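You operate a simulated robot arm through the tools that you are given. There is no shell and no other tool.

The job below is to be done with a simulated robot arm. You get a single attempt, and the scene is never put back.

JOB
Wind the black spool's wire onto the blue spool under the guard.
Fine: switch off, open the guard, put the wound spool in the long grey tray; leave the speed dial alone. Where these are worked on the way, their far stop is far enough and under half their travel is too little: clear guard.
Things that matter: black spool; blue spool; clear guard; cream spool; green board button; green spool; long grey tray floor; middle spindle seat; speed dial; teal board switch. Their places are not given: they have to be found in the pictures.

Only the result counts: the job must be done as asked and must still hold three seconds after the hand-in. Knocking over, shifting, dropping, spilling or breaking anything else fails it.

ROBOT AND FRAMES
A 6-joint arm with a two-finger parallel gripper, fixed in place. Base frame: the origin is at the foot of the arm, x ahead of it, y to its left, z up; the work surface is at about z = 0.865. Units: m, rad, N and s.
With the tool pointing down near the work surface it reaches from about 0.26 to 0.68 m from the base axis. Its first joint turns from -1.152 to 1.152 rad. Payload 2.9 kg.
The tool frame sits at the grasp point between the pads (the TCP): z along the fingers, y along the line on which they close. The tips reach 0.03 m beyond it. The gripper opens to 0.11 m. The fingers are 0.02 m wide and 0.01 m thick; the gripper's body (0.048 by 0.112 m) begins 0.055 m behind the TCP.
Orientation is that of the tool frame in the base frame, as a unit quaternion [w, x, y, z]. With the fingers straight down and closing along the base's y, the tool's x points along the base's -x, its y along +y and its z along -z.

CONTROLS
- The arm moves only by the tool play_rows. Its argument "increments" is a list of rows, each an object of numbers (a shift or turn left out is 0, a gripper value left out holds the last): "dx", "dy", "dz": the shift along the tool's x, y, z in units of 20 mm (1.0 is 20 mm); "ax", "ay", "az": the turn, a rotation vector about the tool's x, y, z in units of 4 degrees (1.0 is 4 degrees); "hand": the closure in counts, from 0 (fully open) to 255 (shut). In form: [{"dx": .., "dy": .., "dz": .., "ax": .., "ay": .., "az": .., "hand": ..}, ...]. A call has 1 to 20 rows; each row shifts and turns the commanded pose from where the row before left it, along the tool's axes as they then stand. A call with a number of a shift or a turn outside -1 to 1 is refused whole. Each row takes 0.2 s and may step no farther than 0.05 m and 0.15 rad from the row before; otherwise, or with a gripper value out of range, the whole call is refused. Where a pose cannot be reached the arm comes as near as it can. A force on the tool above 40 N (or 10 N above the force at the start of the call, whichever is more), or a blocked arm, ends the call early, and 0.2 s more pass. The fingers move at their own pace (about 0.108 m/s each) and stop on an object; they squeeze with about 37 N. The grip force told is the motor's: it shows also when the fingers shut on nothing. Time passes only in rows, and 0.2 s behind the last, so rows that do not move let the fingers close. It gives the time, the measured TCP pose, the force on the tool (base axes), the opening and the grip force at its end, in the units of the frame above (readings bear some noise), with the torque about the TCP (base axes, N m) and any sound that the robot's microphone picked up.
- Cameras (640 x 400 px; columns grow to the right, rows downward): "scene" is fixed at [0.0692, 0.4221, 1.399]; the picture's right is [-0.84, -0.54, 0.00], its down [-0.24, 0.37, -0.90] and it looks along [0.49, -0.76, -0.44] (base axes); focal length 368 px, centre (320, 200). "wrist" rides on the gripper at [0.072, 0.017, -0.103] in the tool frame; the picture's right is [-0.23, 0.97, 0.00], its down [-0.76, -0.18, -0.62] and it looks along [-0.61, -0.14, 0.78] (tool axes); focal length 222 px, centre (320, 200).
- capture(camera): a new picture of that camera. No time passes.
- probe_pixels(camera, pixels): for up to 12 pixels [column, row] of the newest picture of that camera ("zoom" is the newest enlarged one), the place [x, y, z] in the base frame of the surface seen there, good to about 0.002 m. No time passes.
- zoom(camera, box): a new picture of the part [left, top, right, bottom] of that camera's present view, enlarged. No time passes.
- finish_job(): hands the job in; it is judged then, once.

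Open the gripper and draw the arm clear of the work before you hand the job in, unless the task says otherwise.

The tools are called after "Request:" as name(argument=value, ...) on one line, values as JSON. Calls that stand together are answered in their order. play_rows: Moves the arm, as the interface text tells. Its arguments: {"type":"object","properties":{"increments":{"type":"array"}},"required":["increments"]} The other tools are called the same way: capture (camera) takes a picture; probe_pixels (camera, pixels) gives the place of the surface under pixels of a picture; zoom (camera, box) takes an enlarged picture of a part of a camera's view; finish_job () hands the job in.

At the start:

```text
clock: 0.0
ee_pos: [0.3877, -0.2448, 1.2304]
ee_rot: [0.0, 0.0, 1.0, 0.0]
ft_force: [0.6, 0.3, -0.2]
wrist_torque: [-0.02, -0.01, 0.01]
width: 0.11
gripper_force: 0.0
```

scene: 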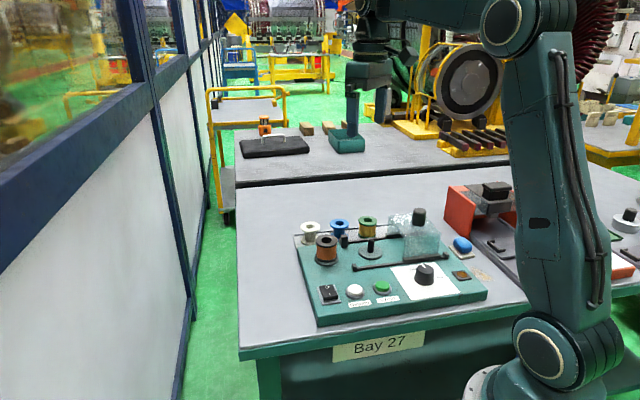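
wrist: 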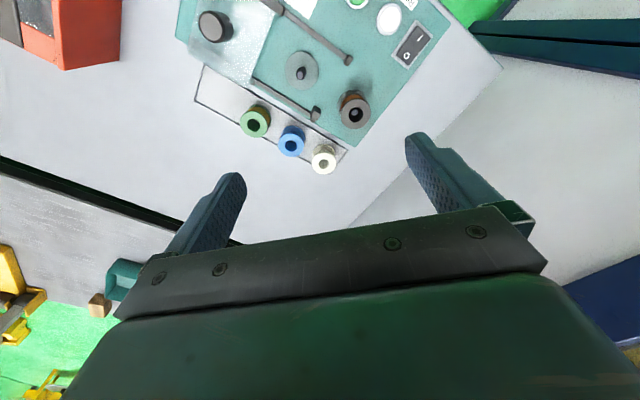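

The first pictures show the winder board around scene (390,265) with spools near (310,235)-(370,225). I'll zoom in to see the parts.

Request:
zoom(camera="scene", box=[280, 190, 500, 330])

Request:
zoom(camera="wrist", box=[160, 0, 480, 200])

Request:
zoom(camera="scene", box=[420, 160, 640, 300])

```text
2.86 times, centred on (390, 260) of scene
```

zoom: 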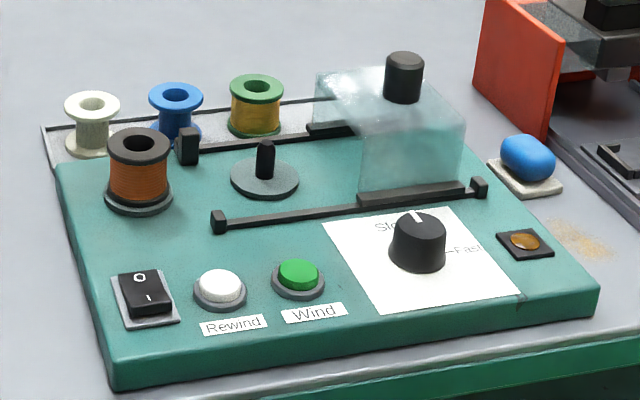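

```text
2.00 times, centred on (320, 100) of wrist
```

zoom: 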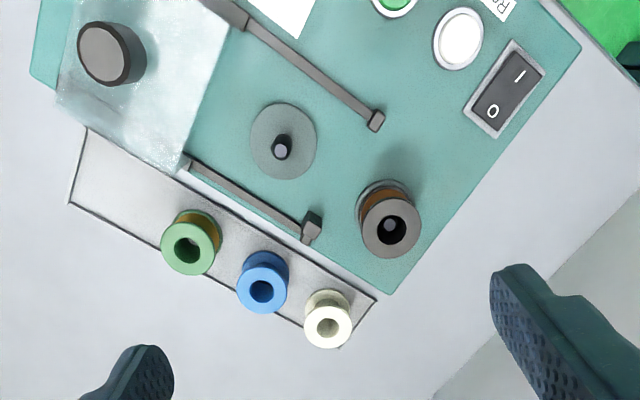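

```text
2.86 times, centred on (530, 230) of scene
```

zoom: 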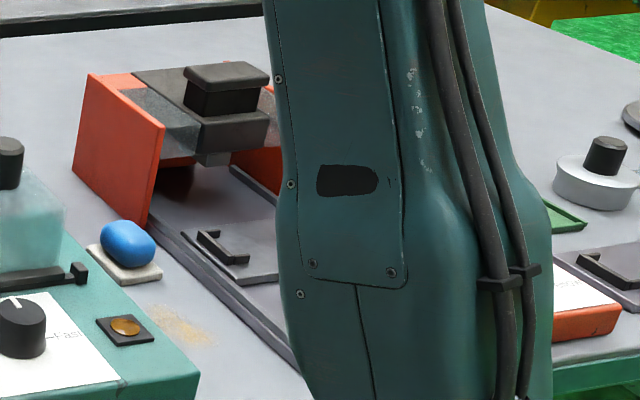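

The board has the black spool (zoom 138,165), empty middle spindle (265,175), guard at (410,130), and cream/blue/green spools in the tray behind. I'll probe the key places in the scene picture.

Request:
zoom(camera="scene", box=[290, 200, 400, 270])

Request:
probe_pixels(camera="scene", pixels=[[308, 226], [340, 224], [367, 220], [326, 241], [371, 241], [371, 252], [419, 211], [415, 225], [382, 287], [355, 291], [330, 290], [330, 297]])

Request:
probe_pixels(camera="wrist", pixels=[[324, 163], [291, 146], [254, 123], [355, 114], [302, 73], [348, 59], [315, 113], [213, 26], [194, 101], [204, 66], [345, 148], [410, 45]])

```text
5.71 times, centred on (345, 235) of scene
```

zoom: 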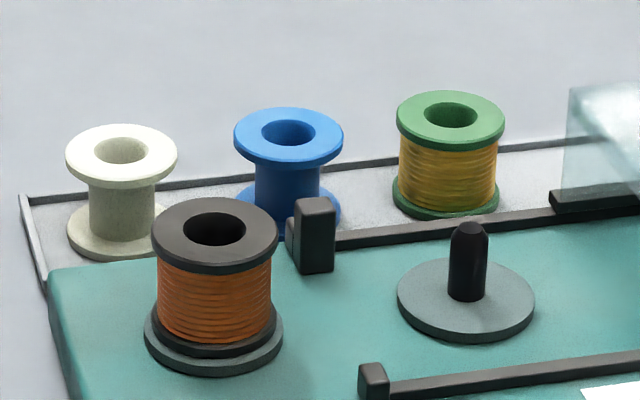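

```text
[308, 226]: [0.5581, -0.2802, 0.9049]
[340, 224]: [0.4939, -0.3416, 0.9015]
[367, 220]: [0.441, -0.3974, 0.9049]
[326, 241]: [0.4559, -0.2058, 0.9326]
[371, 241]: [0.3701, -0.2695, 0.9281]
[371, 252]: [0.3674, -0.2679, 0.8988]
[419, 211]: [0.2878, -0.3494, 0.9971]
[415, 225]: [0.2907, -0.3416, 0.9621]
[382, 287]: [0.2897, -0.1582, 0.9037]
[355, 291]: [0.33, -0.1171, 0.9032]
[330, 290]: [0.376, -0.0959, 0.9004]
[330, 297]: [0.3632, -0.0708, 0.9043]
```

```text
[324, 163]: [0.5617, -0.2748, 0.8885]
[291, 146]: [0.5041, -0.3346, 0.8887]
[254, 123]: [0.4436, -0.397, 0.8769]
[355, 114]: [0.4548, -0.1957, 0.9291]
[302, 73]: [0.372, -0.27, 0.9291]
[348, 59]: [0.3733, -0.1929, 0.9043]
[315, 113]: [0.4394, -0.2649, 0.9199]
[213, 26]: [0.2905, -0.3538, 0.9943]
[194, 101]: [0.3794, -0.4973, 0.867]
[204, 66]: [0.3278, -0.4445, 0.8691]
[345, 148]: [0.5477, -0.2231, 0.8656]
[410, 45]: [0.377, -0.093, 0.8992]
```

The newest zoom shows the three empty or loaded spools and the spindle (467,265). I'll probe flange rims on it to get sizes and heights.

Request:
probe_pixels(camera="zoom", pixels=[[238, 134], [339, 134], [289, 112], [289, 158], [260, 134], [287, 190], [322, 215], [467, 226], [467, 228], [467, 290], [402, 290], [530, 290]])

Request:
probe_pixels(camera="zoom", pixels=[[157, 235], [273, 235], [215, 203], [215, 265], [215, 240], [215, 310], [215, 370], [314, 206], [314, 250], [372, 370], [600, 210], [200, 180]])

Request:
probe_pixels(camera="zoom", pixels=[[70, 152], [173, 152], [121, 130], [121, 178], [400, 115], [500, 115], [450, 96], [450, 140], [448, 180], [380, 180], [540, 160], [210, 190]])

```text
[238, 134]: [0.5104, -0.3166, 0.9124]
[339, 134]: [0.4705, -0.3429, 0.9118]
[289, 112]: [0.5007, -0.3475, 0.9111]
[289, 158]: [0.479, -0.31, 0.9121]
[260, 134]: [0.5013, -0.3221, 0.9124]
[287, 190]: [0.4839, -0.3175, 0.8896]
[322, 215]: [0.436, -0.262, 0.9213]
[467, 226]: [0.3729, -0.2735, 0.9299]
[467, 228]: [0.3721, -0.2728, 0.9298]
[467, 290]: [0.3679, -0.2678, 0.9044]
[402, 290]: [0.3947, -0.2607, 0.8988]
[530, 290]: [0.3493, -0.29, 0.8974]
```

```text
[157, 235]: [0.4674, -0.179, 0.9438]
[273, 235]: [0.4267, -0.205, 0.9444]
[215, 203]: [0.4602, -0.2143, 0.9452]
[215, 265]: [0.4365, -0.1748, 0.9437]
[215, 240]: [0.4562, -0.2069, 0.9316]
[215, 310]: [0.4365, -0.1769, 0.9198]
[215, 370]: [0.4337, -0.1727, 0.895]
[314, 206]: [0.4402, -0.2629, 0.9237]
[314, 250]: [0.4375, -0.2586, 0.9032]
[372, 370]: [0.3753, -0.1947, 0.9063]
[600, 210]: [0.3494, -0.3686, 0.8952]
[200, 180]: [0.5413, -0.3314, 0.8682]
```

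```text
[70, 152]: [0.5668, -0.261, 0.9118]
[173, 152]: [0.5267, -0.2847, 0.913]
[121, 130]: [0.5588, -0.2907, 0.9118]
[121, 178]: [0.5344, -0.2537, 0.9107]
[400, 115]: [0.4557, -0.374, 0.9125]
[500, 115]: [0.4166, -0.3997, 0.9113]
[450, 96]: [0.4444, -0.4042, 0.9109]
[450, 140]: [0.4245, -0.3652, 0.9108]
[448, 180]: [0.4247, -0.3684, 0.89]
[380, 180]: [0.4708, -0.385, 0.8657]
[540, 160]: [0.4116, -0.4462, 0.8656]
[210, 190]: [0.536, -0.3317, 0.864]
```

Blue spool is about 48 mm wide with top at z≈0.912, centre about (0.490,-0.329); middle spindle at about (0.372,-0.275). Next I look closely at the switch (scene 330,293), buttons, and guard.

Request:
zoom(camera="scene", box=[305, 265, 415, 335])

Request:
probe_pixels(camera="zoom", pixels=[[120, 95], [150, 95], [125, 130], [155, 130], [165, 165], [138, 175], [135, 140], [138, 112], [150, 150], [452, 110], [452, 130], [452, 90]])

Request:
zoom(camera="scene", box=[370, 195, 490, 280])

Request:
probe_pixels(camera="zoom", pixels=[[235, 70], [260, 70], [285, 70], [260, 55], [260, 95], [260, 140], [120, 100], [230, 180], [475, 170], [210, 300], [490, 260], [20, 320]])

```text
5.71 times, centred on (360, 300) of scene
```

zoom: 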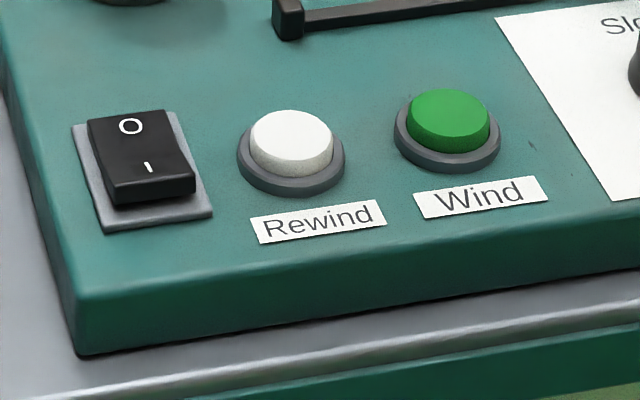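

```text
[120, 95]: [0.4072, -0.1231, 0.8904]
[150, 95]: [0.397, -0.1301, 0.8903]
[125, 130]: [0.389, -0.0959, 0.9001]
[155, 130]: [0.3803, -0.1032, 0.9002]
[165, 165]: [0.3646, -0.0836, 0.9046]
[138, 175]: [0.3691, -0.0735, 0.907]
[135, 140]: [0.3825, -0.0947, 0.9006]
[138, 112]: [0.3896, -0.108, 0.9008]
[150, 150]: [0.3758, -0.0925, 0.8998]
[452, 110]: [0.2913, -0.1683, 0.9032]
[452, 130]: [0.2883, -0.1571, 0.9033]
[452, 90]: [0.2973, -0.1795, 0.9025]
```

```text
4.71 times, centred on (430, 238) of scene
```

zoom: 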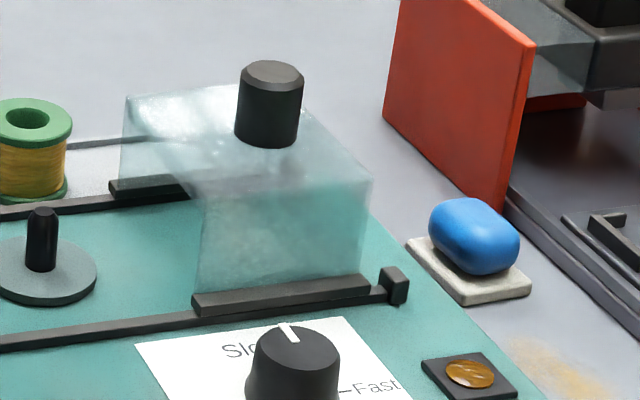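

```text
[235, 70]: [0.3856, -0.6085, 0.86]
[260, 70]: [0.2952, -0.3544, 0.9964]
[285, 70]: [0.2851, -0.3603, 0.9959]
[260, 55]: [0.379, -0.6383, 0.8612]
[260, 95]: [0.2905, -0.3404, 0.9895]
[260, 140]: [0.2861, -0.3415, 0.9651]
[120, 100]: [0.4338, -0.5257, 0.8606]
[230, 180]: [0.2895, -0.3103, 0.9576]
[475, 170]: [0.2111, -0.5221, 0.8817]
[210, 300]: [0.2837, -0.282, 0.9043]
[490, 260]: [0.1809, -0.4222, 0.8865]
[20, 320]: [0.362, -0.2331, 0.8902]
```

The switch shows O pressed (rear end low, z≈0.900) and the I end raised (zoom 140,175; z≈0.907), so it is off; the rows of spools lie at about 45° in base axes. I turn the tool 45° about its axis so that the fingers close along the tray and rails, staying high.

Request:
play_rows(increments=[{"az": 1}, {"az": 1}, {"az": 1}, {"az": 1}, {"az": 1}, {"az": 1}, {"az": 1}, {"az": 1}, {"az": 1}, {"az": 1}, {"az": 1}, {"az": 0.25}, {}])

Request:
capture(camera="wrist")

```text
clock: 2.8
ee_pos: [0.3881, -0.2451, 1.231]
ee_rot: [0.0, 0.383, 0.924, 0.0]
ft_force: [0.7, 0.4, 1.1]
wrist_torque: [0.06, 0.04, 0.01]
width: 0.1099
gripper_force: 0.1
```

```text
taken
```

wrist: 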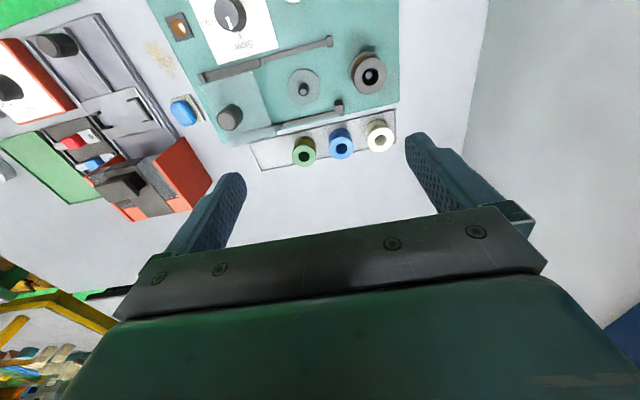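

The view is now square with the board; blue spool seen at wrist (341,145). I move over the blue spool and stay about 20 cm above.

Request:
play_rows(increments=[{"dx": -0.66, "dy": 0.064, "dz": 0.655}, {"dx": -0.66, "dy": 0.064, "dz": 0.655}, {"dx": -0.66, "dy": 0.064, "dz": 0.655}, {"dx": -0.66, "dy": 0.064, "dz": 0.655}, {"dx": -0.66, "dy": 0.064, "dz": 0.655}, {"dx": -0.66, "dy": 0.064, "dz": 0.655}, {"dx": -0.66, "dy": 0.064, "dz": 0.655}, {"dx": -0.66, "dy": 0.064, "dz": 0.655}, {"dx": -0.66, "dy": 0.064, "dz": 0.655}, {"dx": -0.66, "dy": 0.064, "dz": 0.655}, {}])

Request:
capture(camera="wrist")

Request:
capture(camera="scene")

```text
clock: 5.2
ee_pos: [0.4901, -0.328, 1.1001]
ee_rot: [0.0, 0.383, 0.924, -0.001]
ft_force: [0.1, -0.5, -0.3]
wrist_torque: [0.02, 0.0, -0.01]
width: 0.11
gripper_force: 0.1
```

```text
taken
```

wrist: 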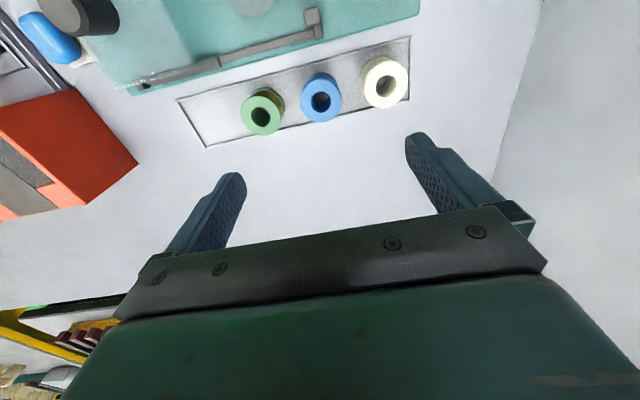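

```text
taken
```

scene: 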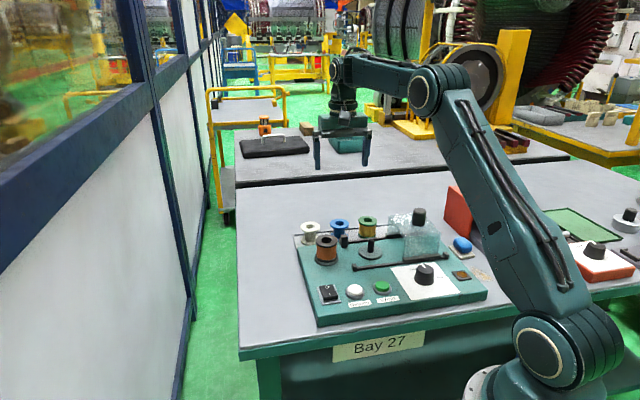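

Tray corners appear at wrist (178,100), (205,147), (410,100), (410,38); spools at (262,112), (321,97), (384,83). I zoom there to probe edges precisely.

Request:
zoom(camera="wrist", box=[220, 20, 430, 151])

Request:
zoom(camera="wrist", box=[160, 20, 430, 189])

Request:
probe_pixels(camera="wrist", pixels=[[178, 100], [205, 147], [408, 100], [410, 40], [321, 73], [321, 118], [301, 96], [341, 95], [245, 85], [320, 62], [314, 14], [245, 52]])

```text
3.05 times, centred on (325, 86) of wrist
```

zoom: 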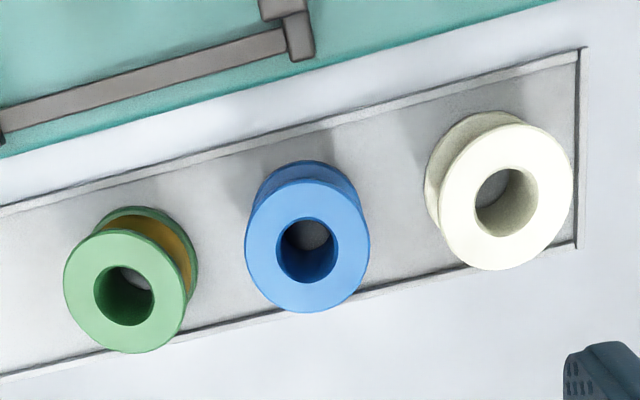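

```text
2.37 times, centred on (295, 104) of wrist
```

zoom: 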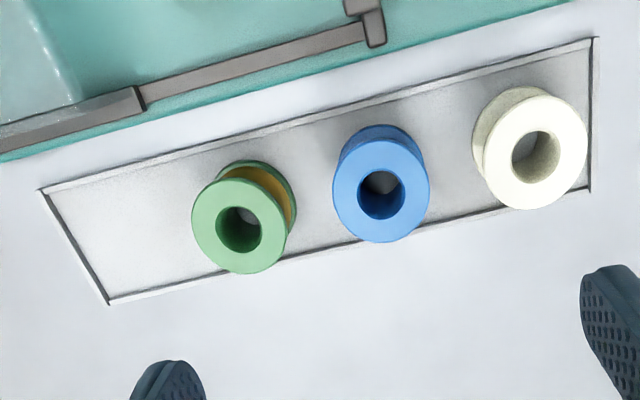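

```text
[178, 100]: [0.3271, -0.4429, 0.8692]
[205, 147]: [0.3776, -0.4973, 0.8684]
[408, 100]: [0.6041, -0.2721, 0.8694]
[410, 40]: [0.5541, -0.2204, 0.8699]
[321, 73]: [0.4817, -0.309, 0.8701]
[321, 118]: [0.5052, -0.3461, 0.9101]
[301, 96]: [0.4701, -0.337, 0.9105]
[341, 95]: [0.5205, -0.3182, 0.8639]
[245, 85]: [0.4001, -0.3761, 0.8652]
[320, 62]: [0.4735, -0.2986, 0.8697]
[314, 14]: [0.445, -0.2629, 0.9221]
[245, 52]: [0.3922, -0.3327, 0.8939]
```

The second zoom is the newest: blue's top flange spans columns 333–429, rows 140–243. I probe rim points of blue, green and cream on it.

Request:
probe_pixels(camera="zoom", pixels=[[337, 191], [426, 191], [381, 144], [381, 239], [348, 158], [413, 224], [348, 224], [413, 158]])

Request:
probe_pixels(camera="zoom", pixels=[[197, 225], [281, 225], [239, 182], [239, 269], [481, 152], [584, 152], [532, 100], [532, 205]])

```text
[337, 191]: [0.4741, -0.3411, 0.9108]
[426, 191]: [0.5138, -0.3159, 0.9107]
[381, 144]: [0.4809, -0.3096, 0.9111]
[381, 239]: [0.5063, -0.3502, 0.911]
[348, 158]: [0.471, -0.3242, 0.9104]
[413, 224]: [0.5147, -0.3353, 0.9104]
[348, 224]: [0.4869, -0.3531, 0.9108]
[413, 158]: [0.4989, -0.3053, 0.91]
```

```text
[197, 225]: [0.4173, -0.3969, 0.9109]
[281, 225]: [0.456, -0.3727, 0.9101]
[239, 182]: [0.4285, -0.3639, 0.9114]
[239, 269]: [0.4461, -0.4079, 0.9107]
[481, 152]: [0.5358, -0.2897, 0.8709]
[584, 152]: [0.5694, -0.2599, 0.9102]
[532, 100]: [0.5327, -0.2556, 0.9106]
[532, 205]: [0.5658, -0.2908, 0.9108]
```

Blue centre comes out at about (0.4925,-0.3293), diameter ≈0.049, with ~31 mm gaps to its neighbours. Before picking, I hover over the middle spindle to measure it and the guard from above.

Request:
play_rows(increments=[{"dx": 0.756, "dy": -0.287, "dz": 0.15}, {"dx": 0.756, "dy": -0.287, "dz": 0.15}, {"dx": 0.756, "dy": -0.287, "dz": 0.15}, {"dx": 0.756, "dy": -0.287, "dz": 0.15}, {"dx": 0.756, "dy": -0.287, "dz": 0.15}, {"dx": 0.756, "dy": -0.287, "dz": 0.15}, {"dx": 0.756, "dy": -0.287, "dz": 0.15}, {"dx": 0.756, "dy": -0.287, "dz": 0.15}, {}])

Request:
capture(camera="wrist")

Request:
zoom(camera="wrist", box=[200, 30, 440, 180])

```text
clock: 7.2
ee_pos: [0.3723, -0.2732, 1.0751]
ee_rot: [0.0, 0.383, 0.924, 0.0]
ft_force: [-0.3, 0.5, 0.5]
wrist_torque: [0.01, -0.04, -0.02]
width: 0.11
gripper_force: 0.0
```

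```text
taken
```

wrist: 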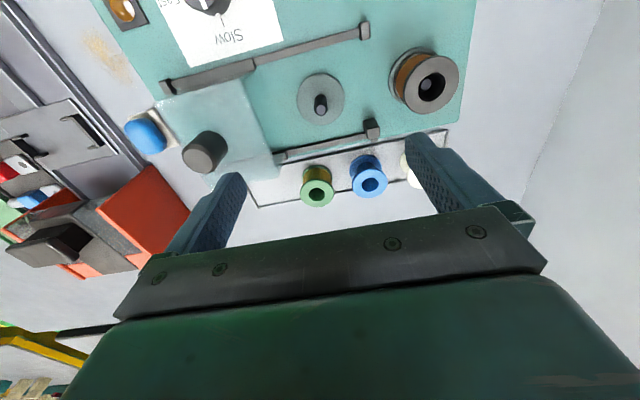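

```text
2.67 times, centred on (320, 105) of wrist
```

zoom: 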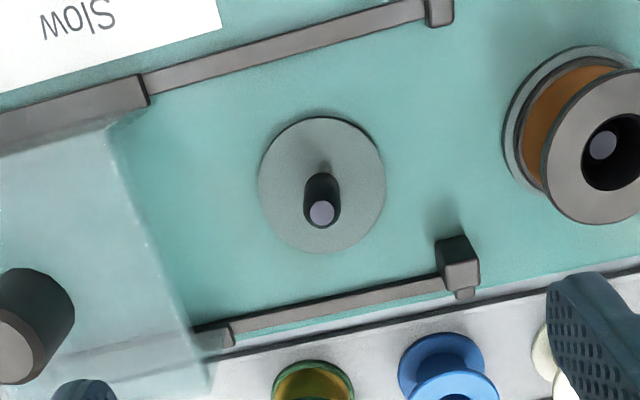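

The plate's rim spans zoom columns 259–385, rows 118–253, with the pin top at (322,212). I probe these along with the rail stops, guard edge and knob.

Request:
probe_pixels(camera="zoom", pixels=[[263, 185], [381, 185], [322, 121], [322, 249], [322, 213], [313, 213], [331, 213], [322, 222], [318, 180], [440, 15], [458, 250], [465, 265]])

Request:
probe_pixels(camera="zoom", pixels=[[145, 95], [230, 335], [125, 140], [190, 320], [150, 230], [10, 345], [20, 300], [604, 145], [548, 150], [610, 72], [610, 220], [300, 75]])

Request:
probe_pixels(camera="wrist", pixels=[[200, 158], [188, 165], [213, 158], [200, 168], [200, 147], [205, 142], [165, 88], [240, 68], [190, 110], [160, 100], [230, 170], [433, 86]])

```text
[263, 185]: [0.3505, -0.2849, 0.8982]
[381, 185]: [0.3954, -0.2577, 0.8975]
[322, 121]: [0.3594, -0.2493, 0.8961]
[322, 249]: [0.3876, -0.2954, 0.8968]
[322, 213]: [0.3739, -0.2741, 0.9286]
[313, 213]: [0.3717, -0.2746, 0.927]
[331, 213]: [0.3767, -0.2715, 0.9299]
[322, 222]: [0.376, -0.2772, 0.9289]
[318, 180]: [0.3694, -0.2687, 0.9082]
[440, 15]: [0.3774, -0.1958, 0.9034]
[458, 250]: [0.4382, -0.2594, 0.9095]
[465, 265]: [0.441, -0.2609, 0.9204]
```

```text
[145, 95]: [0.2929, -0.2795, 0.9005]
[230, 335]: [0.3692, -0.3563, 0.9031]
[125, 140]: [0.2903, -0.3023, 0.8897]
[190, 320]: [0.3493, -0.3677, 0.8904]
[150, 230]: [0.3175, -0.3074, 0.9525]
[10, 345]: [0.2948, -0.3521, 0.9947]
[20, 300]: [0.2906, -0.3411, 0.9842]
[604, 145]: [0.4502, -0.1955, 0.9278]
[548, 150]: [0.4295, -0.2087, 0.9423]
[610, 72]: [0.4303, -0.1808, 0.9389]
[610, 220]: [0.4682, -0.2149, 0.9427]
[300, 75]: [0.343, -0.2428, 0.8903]
```

```text
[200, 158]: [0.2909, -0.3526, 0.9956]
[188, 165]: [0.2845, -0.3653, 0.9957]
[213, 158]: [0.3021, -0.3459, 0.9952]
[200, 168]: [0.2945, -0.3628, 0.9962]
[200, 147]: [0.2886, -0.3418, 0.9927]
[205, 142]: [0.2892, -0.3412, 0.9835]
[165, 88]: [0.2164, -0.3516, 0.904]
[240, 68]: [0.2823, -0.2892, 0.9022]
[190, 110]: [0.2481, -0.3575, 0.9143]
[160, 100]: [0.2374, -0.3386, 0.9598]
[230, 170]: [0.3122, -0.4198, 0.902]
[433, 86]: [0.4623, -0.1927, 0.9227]
```

Spindle centre is about (0.3732,-0.273), pin top z≈0.929, plate z≈0.898; guard front at 37 mm from the plate edge and stops about 115 mm ahead along the 45° line. I go back over blue at z≈1.0 with fingers part closed to about 70 mm.

Request:
play_rows(increments=[{"dx": -0.779, "dy": 0.283, "dz": 0.2, "hand": 93}, {"dx": -0.779, "dy": 0.283, "dz": 0.2}, {"dx": -0.779, "dy": 0.283, "dz": 0.2}, {"dx": -0.779, "dy": 0.283, "dz": 0.4}, {"dx": -0.779, "dy": 0.283, "dz": 0.5}, {"dx": -0.779, "dy": 0.283, "dz": 0.75}, {"dx": -0.779, "dy": 0.283, "dz": 0.75}, {"dx": -0.779, "dy": 0.283, "dz": 0.75}, {}])

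Request:
capture(camera="wrist")

```text
clock: 9.2
ee_pos: [0.4949, -0.3307, 0.9997]
ee_rot: [-0.001, 0.383, 0.924, 0.0]
ft_force: [-0.4, 0.4, 0.1]
wrist_torque: [-0.01, -0.01, -0.01]
width: 0.07
gripper_force: 0.1
```

```text
taken
```

wrist: 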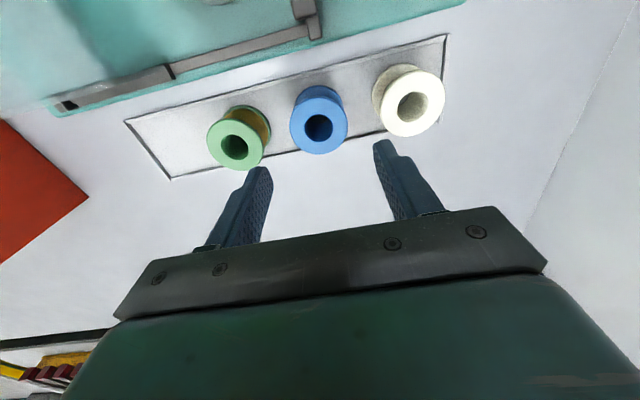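

The open fingers straddle blue at (319,125). I probe its rim again at this closer range to check centring.

Request:
zoom(camera="wrist", box=[200, 50, 456, 210])

Request:
probe_pixels(camera="wrist", pixels=[[292, 125], [346, 125], [319, 98], [319, 152], [302, 107], [337, 142], [302, 142], [337, 107], [265, 170], [378, 145]])

```text
2.50 times, centred on (328, 130) of wrist
```

zoom: 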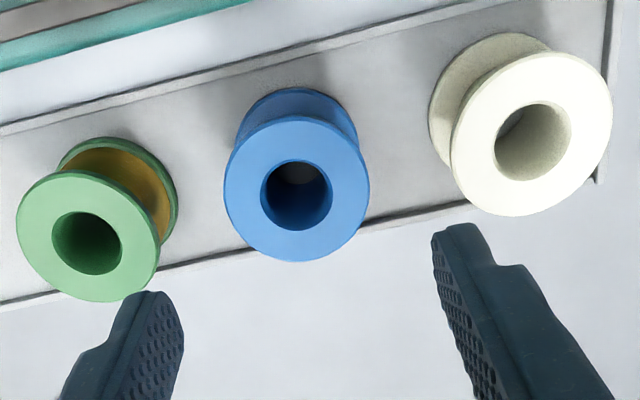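

```text
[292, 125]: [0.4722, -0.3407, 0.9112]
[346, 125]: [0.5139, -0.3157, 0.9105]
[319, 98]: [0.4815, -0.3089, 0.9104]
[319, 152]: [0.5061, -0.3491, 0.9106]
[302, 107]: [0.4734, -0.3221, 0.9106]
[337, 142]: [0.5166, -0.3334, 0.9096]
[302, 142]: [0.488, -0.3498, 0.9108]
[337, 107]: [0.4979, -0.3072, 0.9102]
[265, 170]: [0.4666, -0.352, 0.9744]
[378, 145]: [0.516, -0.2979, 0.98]
```

Blue's centre reads about (0.493,-0.3286); TCP reading was (0.4949,-0.3307). I hold a moment to see whether that reading is settled.

Request:
play_rows(increments=[{}, {}])

Request:
play_rows(increments=[{}])

```text
clock: 9.8
ee_pos: [0.4929, -0.33, 1.0001]
ee_rot: [-0.001, 0.383, 0.924, -0.001]
ft_force: [0.5, 0.3, -0.3]
wrist_torque: [-0.02, -0.04, 0.05]
width: 0.0697
gripper_force: 0.1
```

```text
clock: 10.2
ee_pos: [0.4944, -0.332, 1.0006]
ee_rot: [0.0, 0.383, 0.924, 0.0]
ft_force: [-0.6, 0.0, 0.0]
wrist_torque: [-0.01, 0.03, -0.03]
width: 0.0698
gripper_force: 0.0
```

Readings scatter by about 1 mm; mean is within 3 mm of the spool centre. I correct slightly and descend to z≈0.92 first.

Request:
play_rows(increments=[{"dx": 0.12, "dy": 0.03}, {"dz": 0.6}, {"dz": 0.6}, {"dz": 0.6}, {"dz": 0.6}, {"dz": 0.6}, {"dz": 0.5}, {"dz": 0.5}, {}])

Request:
capture(camera="wrist")

Request:
zoom(camera="scene", box=[290, 190, 400, 260])

```text
clock: 12.2
ee_pos: [0.4929, -0.3303, 0.9204]
ee_rot: [0.0, 0.383, 0.924, 0.0]
ft_force: [-0.1, -0.6, 0.7]
wrist_torque: [0.02, 0.01, 0.02]
width: 0.0701
gripper_force: 0.1
```

```text
taken
```

wrist: 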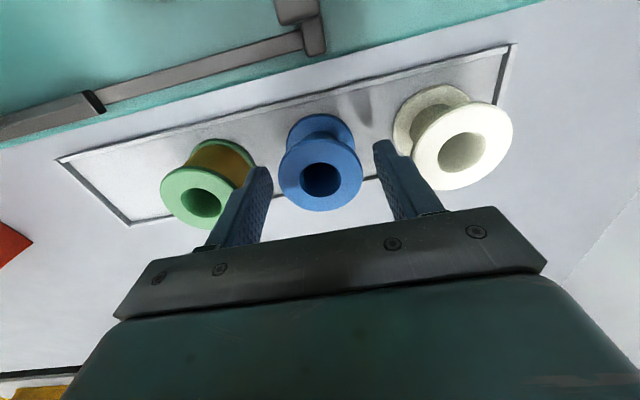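

```text
5.71 times, centred on (345, 225) of scene
```

zoom: 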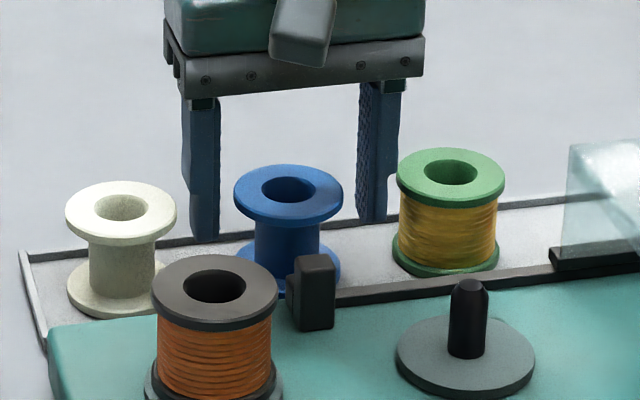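

Both fingers stand in the gaps beside blue (wrist 250,200 and 400,180), clear of green and cream. I lower to z≈0.898 and close.

Request:
play_rows(increments=[{"dz": 0.4}, {"dz": 0.4}, {"dz": 0.3}, {}, {"hand": 255}, {}, {}])

Request:
capture(camera="wrist")

```text
clock: 13.8
ee_pos: [0.492, -0.3285, 0.8984]
ee_rot: [0.0, 0.383, 0.924, 0.0]
ft_force: [-0.2, 0.0, 0.3]
wrist_torque: [0.04, -0.02, -0.01]
width: 0.0503
gripper_force: 36.7
```

```text
taken
```

wrist: 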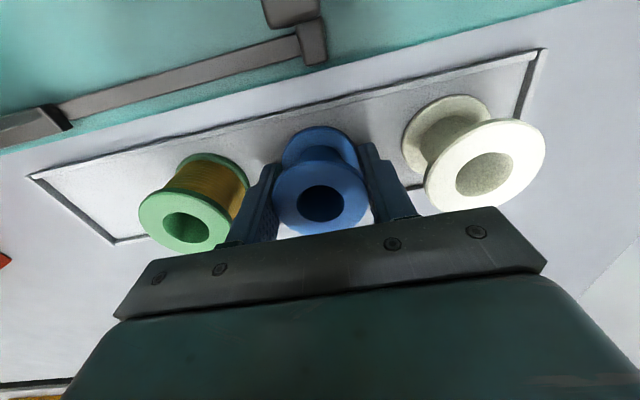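

Blue is gripped at width 0.050. I lift it straight up by about 100 mm and check it.

Request:
play_rows(increments=[{"dz": -0.3}, {"dz": -0.5}, {"dz": -0.7}, {"dz": -0.7}, {"dz": -0.7}, {"dz": -0.7}, {"dz": -0.7}, {"dz": -0.7}, {}])

Request:
capture(camera="wrist")

Request:
zoom(camera="scene", box=[290, 170, 400, 240])

```text
clock: 15.8
ee_pos: [0.4912, -0.3304, 0.9993]
ee_rot: [0.0, 0.383, 0.924, 0.0]
ft_force: [0.4, 0.3, 0.1]
wrist_torque: [-0.02, 0.02, 0.02]
width: 0.0501
gripper_force: 37.2
```

```text
taken
```

wrist: 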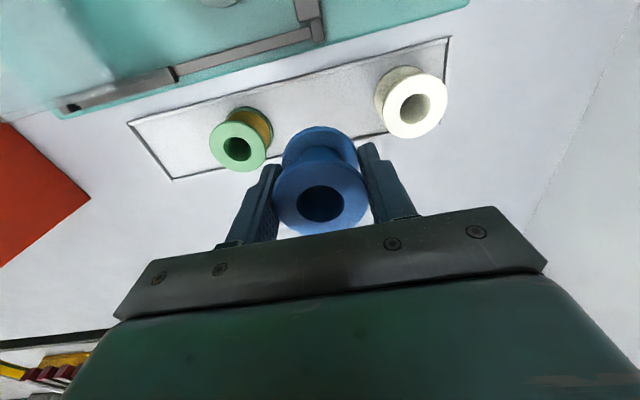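

```text
5.71 times, centred on (345, 205) of scene
```

zoom: 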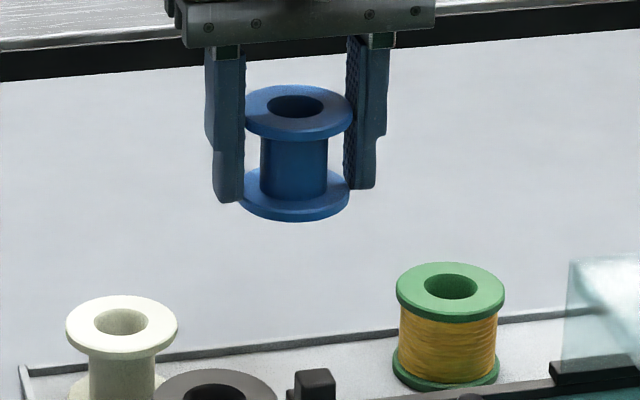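

The spool hangs upright in the grip. I probe its top rim in the wrist picture to find its centre relative to the TCP.

Request:
probe_pixels(camera="wrist", pixels=[[277, 202], [364, 201], [320, 166], [287, 178], [354, 176], [300, 170], [340, 169], [320, 231], [287, 222], [354, 222]])

Request:
probe_pixels(camera="zoom", pixels=[[249, 112], [347, 112], [298, 90], [298, 136], [298, 210], [298, 185], [228, 200], [366, 185]])

Request:
play_rows(increments=[{}])

```text
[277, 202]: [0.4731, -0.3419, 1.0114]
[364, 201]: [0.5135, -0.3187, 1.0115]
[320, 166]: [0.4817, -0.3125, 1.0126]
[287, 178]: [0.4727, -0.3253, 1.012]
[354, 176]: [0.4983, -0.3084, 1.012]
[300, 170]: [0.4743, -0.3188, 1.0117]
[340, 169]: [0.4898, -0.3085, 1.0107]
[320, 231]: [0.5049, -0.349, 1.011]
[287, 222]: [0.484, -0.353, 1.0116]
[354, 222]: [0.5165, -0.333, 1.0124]
```

```text
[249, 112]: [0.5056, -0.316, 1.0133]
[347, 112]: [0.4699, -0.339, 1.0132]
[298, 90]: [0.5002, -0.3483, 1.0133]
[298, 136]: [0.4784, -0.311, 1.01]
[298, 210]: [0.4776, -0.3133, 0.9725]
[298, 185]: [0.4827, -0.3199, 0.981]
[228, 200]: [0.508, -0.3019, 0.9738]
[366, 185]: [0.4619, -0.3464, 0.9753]
```

```text
clock: 16.2
ee_pos: [0.4927, -0.3306, 0.9997]
ee_rot: [0.0, 0.383, 0.924, 0.0]
ft_force: [-0.3, -0.3, 1.0]
wrist_torque: [0.0, 0.01, 0.01]
width: 0.0506
gripper_force: 36.7
```

Spool centre matches the TCP within about 1 mm, spool bottom about 34 mm below it. I move over the spindle at (0.3732,-0.2733), keeping z≈1.0 (bottom at 0.966, above the 0.929 pin).

Request:
play_rows(increments=[{"dx": 0.4, "dy": -0.14}, {"dx": 0.8, "dy": -0.28}, {"dx": 0.8, "dy": -0.28}, {"dx": 0.8, "dy": -0.28}, {"dx": 0.8, "dy": -0.28}, {"dx": 0.8, "dy": -0.28}, {"dx": 0.8, "dy": -0.28}, {"dx": 0.6, "dy": -0.22}, {"dx": 0.42, "dy": -0.138}, {}, {}])

Request:
capture(camera="wrist")

Request:
zoom(camera="scene", box=[315, 190, 425, 260])

Request:
play_rows(increments=[{}])

```text
clock: 18.6
ee_pos: [0.3734, -0.2723, 0.998]
ee_rot: [-0.001, 0.382, 0.924, 0.0]
ft_force: [0.4, -0.1, -0.9]
wrist_torque: [0.03, 0.0, -0.01]
width: 0.0503
gripper_force: 37.0
```

```text
taken
```

wrist: 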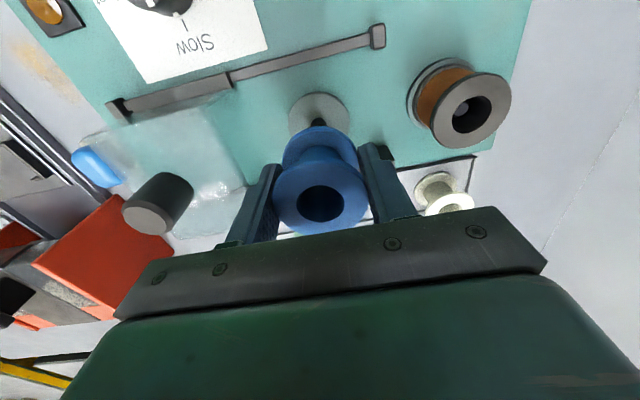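

```text
5.71 times, centred on (370, 225) of scene
```

zoom: 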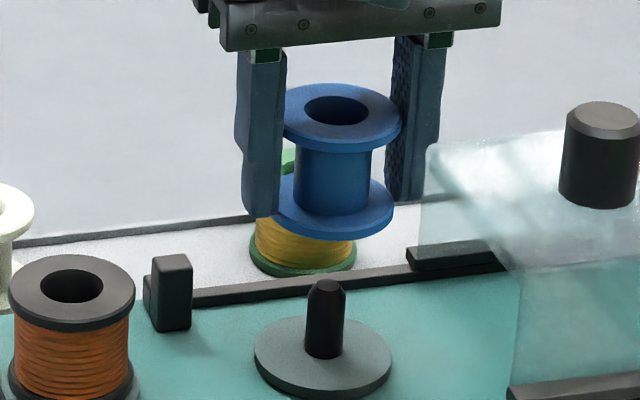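

```text
clock: 19.0
ee_pos: [0.3736, -0.2724, 0.9971]
ee_rot: [0.0, 0.383, 0.924, 0.0]
ft_force: [-0.6, 0.5, 0.0]
wrist_torque: [0.01, -0.01, 0.0]
width: 0.0503
gripper_force: 36.6
```

The spool hangs above the pin (zoom: spool axis ≈340, pin ≈325, allowing for perspective a small offset). I probe both in this same zoom to compare like with like.

Request:
probe_pixels(camera="zoom", pixels=[[288, 112], [399, 112], [343, 87], [343, 138], [258, 355], [388, 355], [323, 322], [323, 392], [325, 284], [325, 300]])

Request:
probe_pixels(camera="wrist", pixels=[[277, 202], [364, 201], [320, 166], [320, 231], [291, 115], [347, 115], [319, 95], [460, 110]])

```text
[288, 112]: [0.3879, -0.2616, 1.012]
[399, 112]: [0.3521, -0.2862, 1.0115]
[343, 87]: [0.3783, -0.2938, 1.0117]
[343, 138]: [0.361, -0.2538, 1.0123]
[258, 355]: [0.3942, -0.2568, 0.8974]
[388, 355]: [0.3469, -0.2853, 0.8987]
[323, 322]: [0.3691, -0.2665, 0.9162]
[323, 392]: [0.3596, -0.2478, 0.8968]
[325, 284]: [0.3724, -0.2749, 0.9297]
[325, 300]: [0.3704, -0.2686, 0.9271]
```

```text
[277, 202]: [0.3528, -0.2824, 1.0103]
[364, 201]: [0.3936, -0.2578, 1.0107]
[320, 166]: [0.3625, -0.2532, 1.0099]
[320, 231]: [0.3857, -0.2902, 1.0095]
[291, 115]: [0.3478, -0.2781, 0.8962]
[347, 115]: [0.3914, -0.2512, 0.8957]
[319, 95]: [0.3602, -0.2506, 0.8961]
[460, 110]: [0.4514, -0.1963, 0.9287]
```

Spool and seat agree within about 2 mm (hole clearance is larger), so I lower slowly to z≈0.95, watching the force.

Request:
play_rows(increments=[{"dy": 0.05, "dz": 0.3}, {"dz": 0.4}, {"dz": 0.4}, {"dz": 0.4}, {"dz": 0.4}, {"dz": 0.3}, {"dz": 0.2}, {}])

Request:
capture(camera="wrist")

Request:
zoom(camera="scene", box=[315, 190, 425, 260])

```text
clock: 20.8
ee_pos: [0.3748, -0.2727, 0.9508]
ee_rot: [0.0, 0.382, 0.924, 0.0]
ft_force: [-0.1, -1.1, -1.0]
wrist_torque: [-0.02, 0.01, -0.01]
width: 0.0502
gripper_force: 37.1
```

```text
taken
```

wrist: 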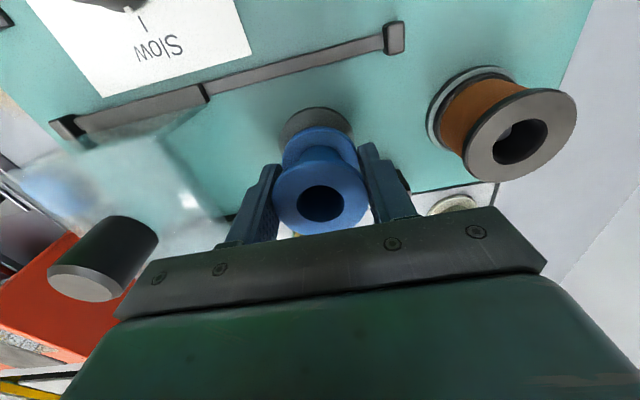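

```text
5.71 times, centred on (370, 225) of scene
```

zoom: 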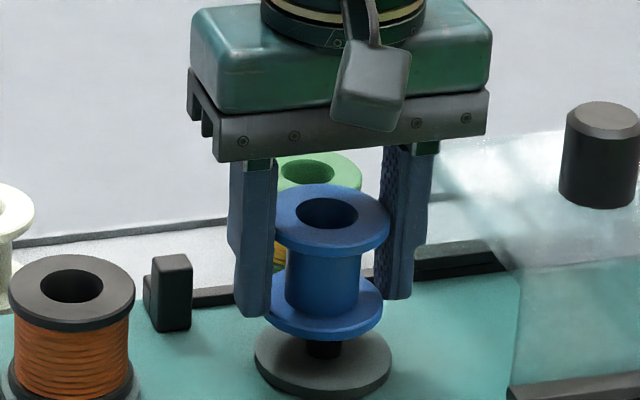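

The pin has entered the hole with no force, axes aligned (spool ≈323, plate ≈323). I lower the last ~18 mm in small steps.

Request:
play_rows(increments=[{"dz": 0.3}, {"dz": 0.2}, {"dz": 0.2}, {"dz": 0.1}, {"dz": 0.1}, {}])

Request:
zoom(camera="scene", box=[315, 190, 425, 260])

```text
clock: 22.2
ee_pos: [0.3742, -0.2728, 0.932]
ee_rot: [0.0, 0.383, 0.924, 0.0]
ft_force: [0.7, 0.1, -0.7]
wrist_torque: [0.0, 0.0, -0.01]
width: 0.0504
gripper_force: 36.7
```

```text
5.71 times, centred on (370, 225) of scene
```

zoom: 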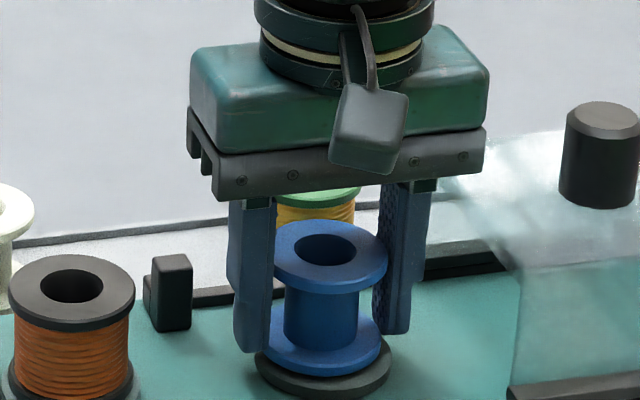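

The spool sits nearly on the plate (zoom 322,365) with no contact force yet. I go down 1–2 mm more until a light contact shows.

Request:
play_rows(increments=[{"dz": 0.05}, {}])

Request:
zoom(camera="scene", box=[340, 225, 395, 260])

```text
clock: 22.8
ee_pos: [0.3734, -0.2716, 0.9319]
ee_rot: [0.0, 0.383, 0.924, -0.001]
ft_force: [-0.6, 0.1, -0.8]
wrist_torque: [0.01, 0.01, -0.02]
width: 0.0501
gripper_force: 36.4
```

```text
11.43 times, centred on (368, 242) of scene
```

zoom: 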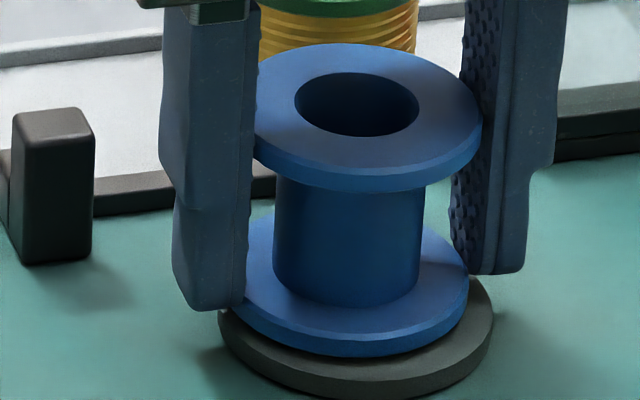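

A thin dark line (zoom 360,358) suggests still a ~1 mm gap. I lower another 1 mm.

Request:
play_rows(increments=[{"dz": 0.05}, {}])

Request:
zoom(camera="scene", box=[340, 225, 395, 260])

```text
clock: 23.4
ee_pos: [0.3732, -0.2721, 0.9307]
ee_rot: [0.0, 0.383, 0.924, 0.001]
ft_force: [-0.4, -0.5, -1.0]
wrist_torque: [0.02, 0.01, 0.04]
width: 0.0505
gripper_force: 37.3
```

```text
11.43 times, centred on (368, 242) of scene
```

zoom: 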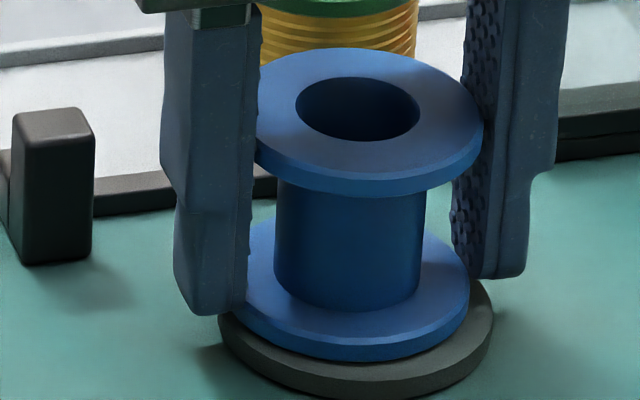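

The gap is about gone; I step 0.6 mm more to feel contact before release.

Request:
play_rows(increments=[{"dz": 0.03}, {}])

```text
clock: 24.0
ee_pos: [0.3729, -0.2723, 0.9287]
ee_rot: [0.0, 0.383, 0.924, 0.0]
ft_force: [-3.2, 2.6, 5.3]
wrist_torque: [0.03, 0.01, 0.0]
width: 0.0502
gripper_force: 37.4
```

Contact shows (5 N up). I open to 70 mm only, so the fingers stay clear of the guard, and then rise.

Request:
play_rows(increments=[{"hand": 93}, {}, {}, {"dz": -0.3}, {"dz": -0.5}, {"dz": -0.7}, {"dz": -0.8}, {"dz": -0.8}, {"dz": -0.8}, {}])

Request:
zoom(camera="scene", box=[315, 190, 425, 260])

Request:
capture(camera="wrist")

```text
clock: 26.2
ee_pos: [0.3751, -0.2716, 1.0096]
ee_rot: [0.0, 0.383, 0.924, 0.001]
ft_force: [0.0, -0.3, -0.3]
wrist_torque: [0.04, 0.0, 0.02]
width: 0.0698
gripper_force: 0.1
```

```text
5.71 times, centred on (370, 225) of scene
```

zoom: 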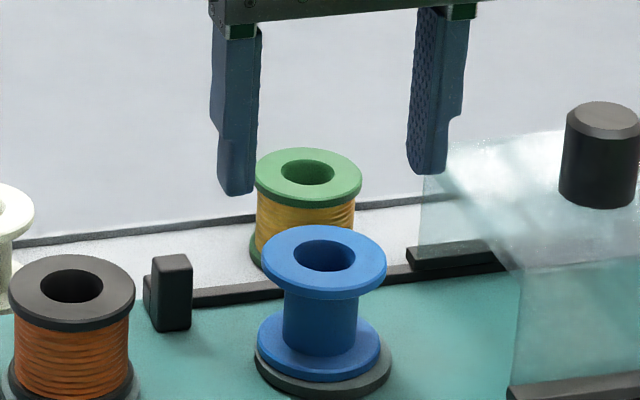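

```text
taken
```

wrist: 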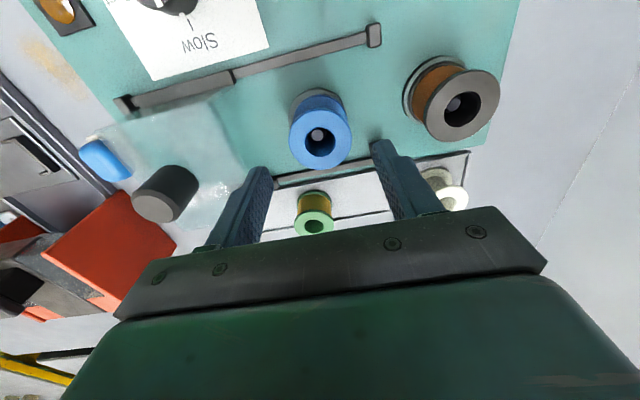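

Blue is seated on the spindle with the pin visible in its hole (wrist 319,135). Now I rise to z≈1.06 and move along the rails to above the guard knob near (0.2915,-0.353).

Request:
play_rows(increments=[{"dz": -0.8}, {"dz": -0.9}, {"dz": -0.8}, {"dy": -0.6}, {"dy": -0.8}, {"dy": -0.8}, {"dy": -0.8}, {"dy": -0.8}, {"dy": -0.8}, {"dy": -0.7}, {"dy": -0.45}, {}])

Request:
capture(camera="wrist")

Request:
zoom(camera="scene", box=[370, 170, 480, 240])

```text
clock: 28.8
ee_pos: [0.2911, -0.3543, 1.056]
ee_rot: [0.0, 0.382, 0.924, 0.001]
ft_force: [0.1, 0.2, 0.2]
wrist_torque: [0.04, 0.02, 0.01]
width: 0.0699
gripper_force: 0.1
```

```text
taken
```

wrist: 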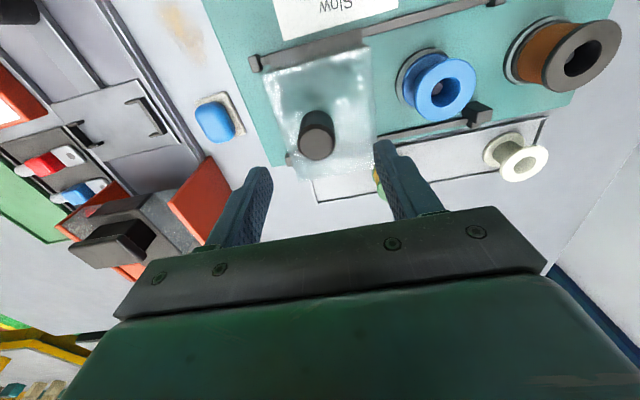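

```text
5.71 times, centred on (425, 205) of scene
```

zoom: 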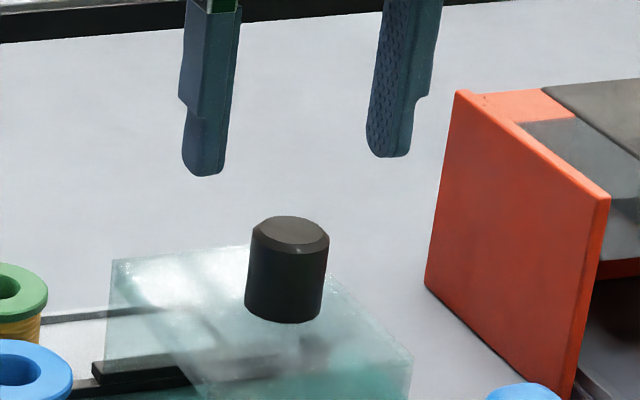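

Knob top is at wrist (317,147); the red block of the next machine stands near (200,185). I probe both for clearances.

Request:
probe_pixels(camera="wrist", pixels=[[302, 147], [332, 147], [317, 135], [317, 157], [210, 175], [190, 200], [205, 160], [317, 120], [310, 80], [350, 100], [218, 200], [140, 215]])

Request:
probe_pixels(camera="zoom", pixels=[[256, 236], [326, 236], [290, 220], [290, 253], [285, 290], [285, 315], [465, 95], [600, 200], [440, 280], [560, 110], [180, 300], [270, 340]])

```text
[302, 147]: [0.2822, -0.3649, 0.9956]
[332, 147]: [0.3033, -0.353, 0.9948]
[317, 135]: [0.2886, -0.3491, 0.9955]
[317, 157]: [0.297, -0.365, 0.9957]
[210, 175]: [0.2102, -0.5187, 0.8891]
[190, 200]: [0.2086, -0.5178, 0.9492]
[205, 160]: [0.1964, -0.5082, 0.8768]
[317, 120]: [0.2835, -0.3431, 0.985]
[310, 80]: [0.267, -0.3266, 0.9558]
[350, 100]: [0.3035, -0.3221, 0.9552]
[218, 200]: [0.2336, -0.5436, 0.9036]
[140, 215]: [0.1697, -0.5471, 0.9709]
```

```text
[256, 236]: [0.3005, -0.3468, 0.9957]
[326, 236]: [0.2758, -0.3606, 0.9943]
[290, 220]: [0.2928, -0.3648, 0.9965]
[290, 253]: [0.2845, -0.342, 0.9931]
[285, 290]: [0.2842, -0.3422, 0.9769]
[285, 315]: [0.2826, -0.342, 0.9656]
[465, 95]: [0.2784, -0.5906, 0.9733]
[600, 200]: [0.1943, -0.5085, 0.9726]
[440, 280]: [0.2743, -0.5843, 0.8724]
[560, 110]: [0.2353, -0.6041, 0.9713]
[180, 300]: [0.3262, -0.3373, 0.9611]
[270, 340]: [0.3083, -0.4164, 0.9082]
```

Knob centre ≈(0.291,-0.355), diameter ≈30 mm, guard top ≈0.96; the red block is well away. I descend to z≈0.997 around the knob and close on it.

Request:
play_rows(increments=[{"dz": 0.5}, {"dz": 0.6}, {"dz": 0.6}, {"dz": 0.6}, {"dz": 0.4}, {"dz": 0.25}, {}])

Request:
zoom(camera="scene", box=[370, 170, 480, 240])

Request:
capture(camera="wrist")

```text
clock: 30.4
ee_pos: [0.2924, -0.3527, 1.0006]
ee_rot: [-0.001, 0.383, 0.924, 0.0]
ft_force: [0.6, -0.1, -0.3]
wrist_torque: [0.0, 0.0, 0.0]
width: 0.0697
gripper_force: 0.0
```

```text
5.71 times, centred on (425, 205) of scene
```

zoom: 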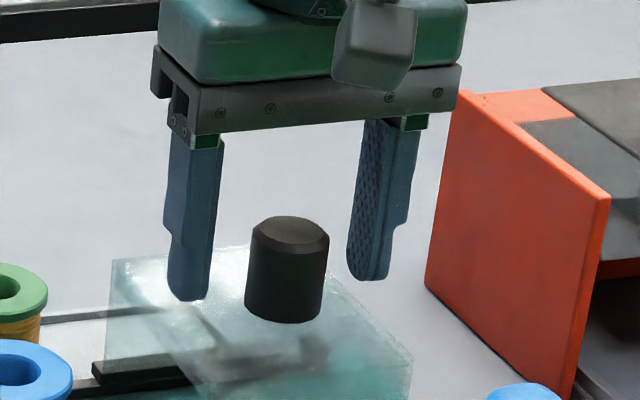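

```text
taken
```

wrist: 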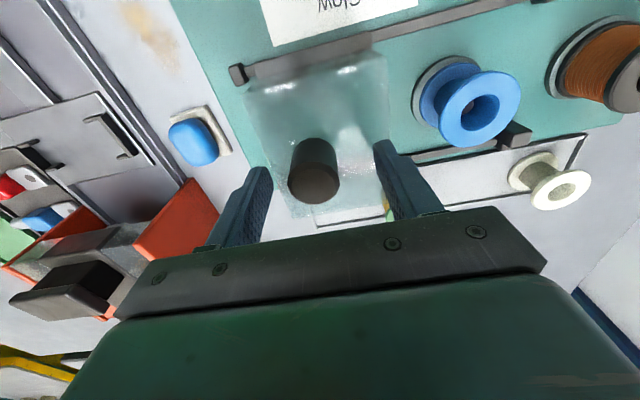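

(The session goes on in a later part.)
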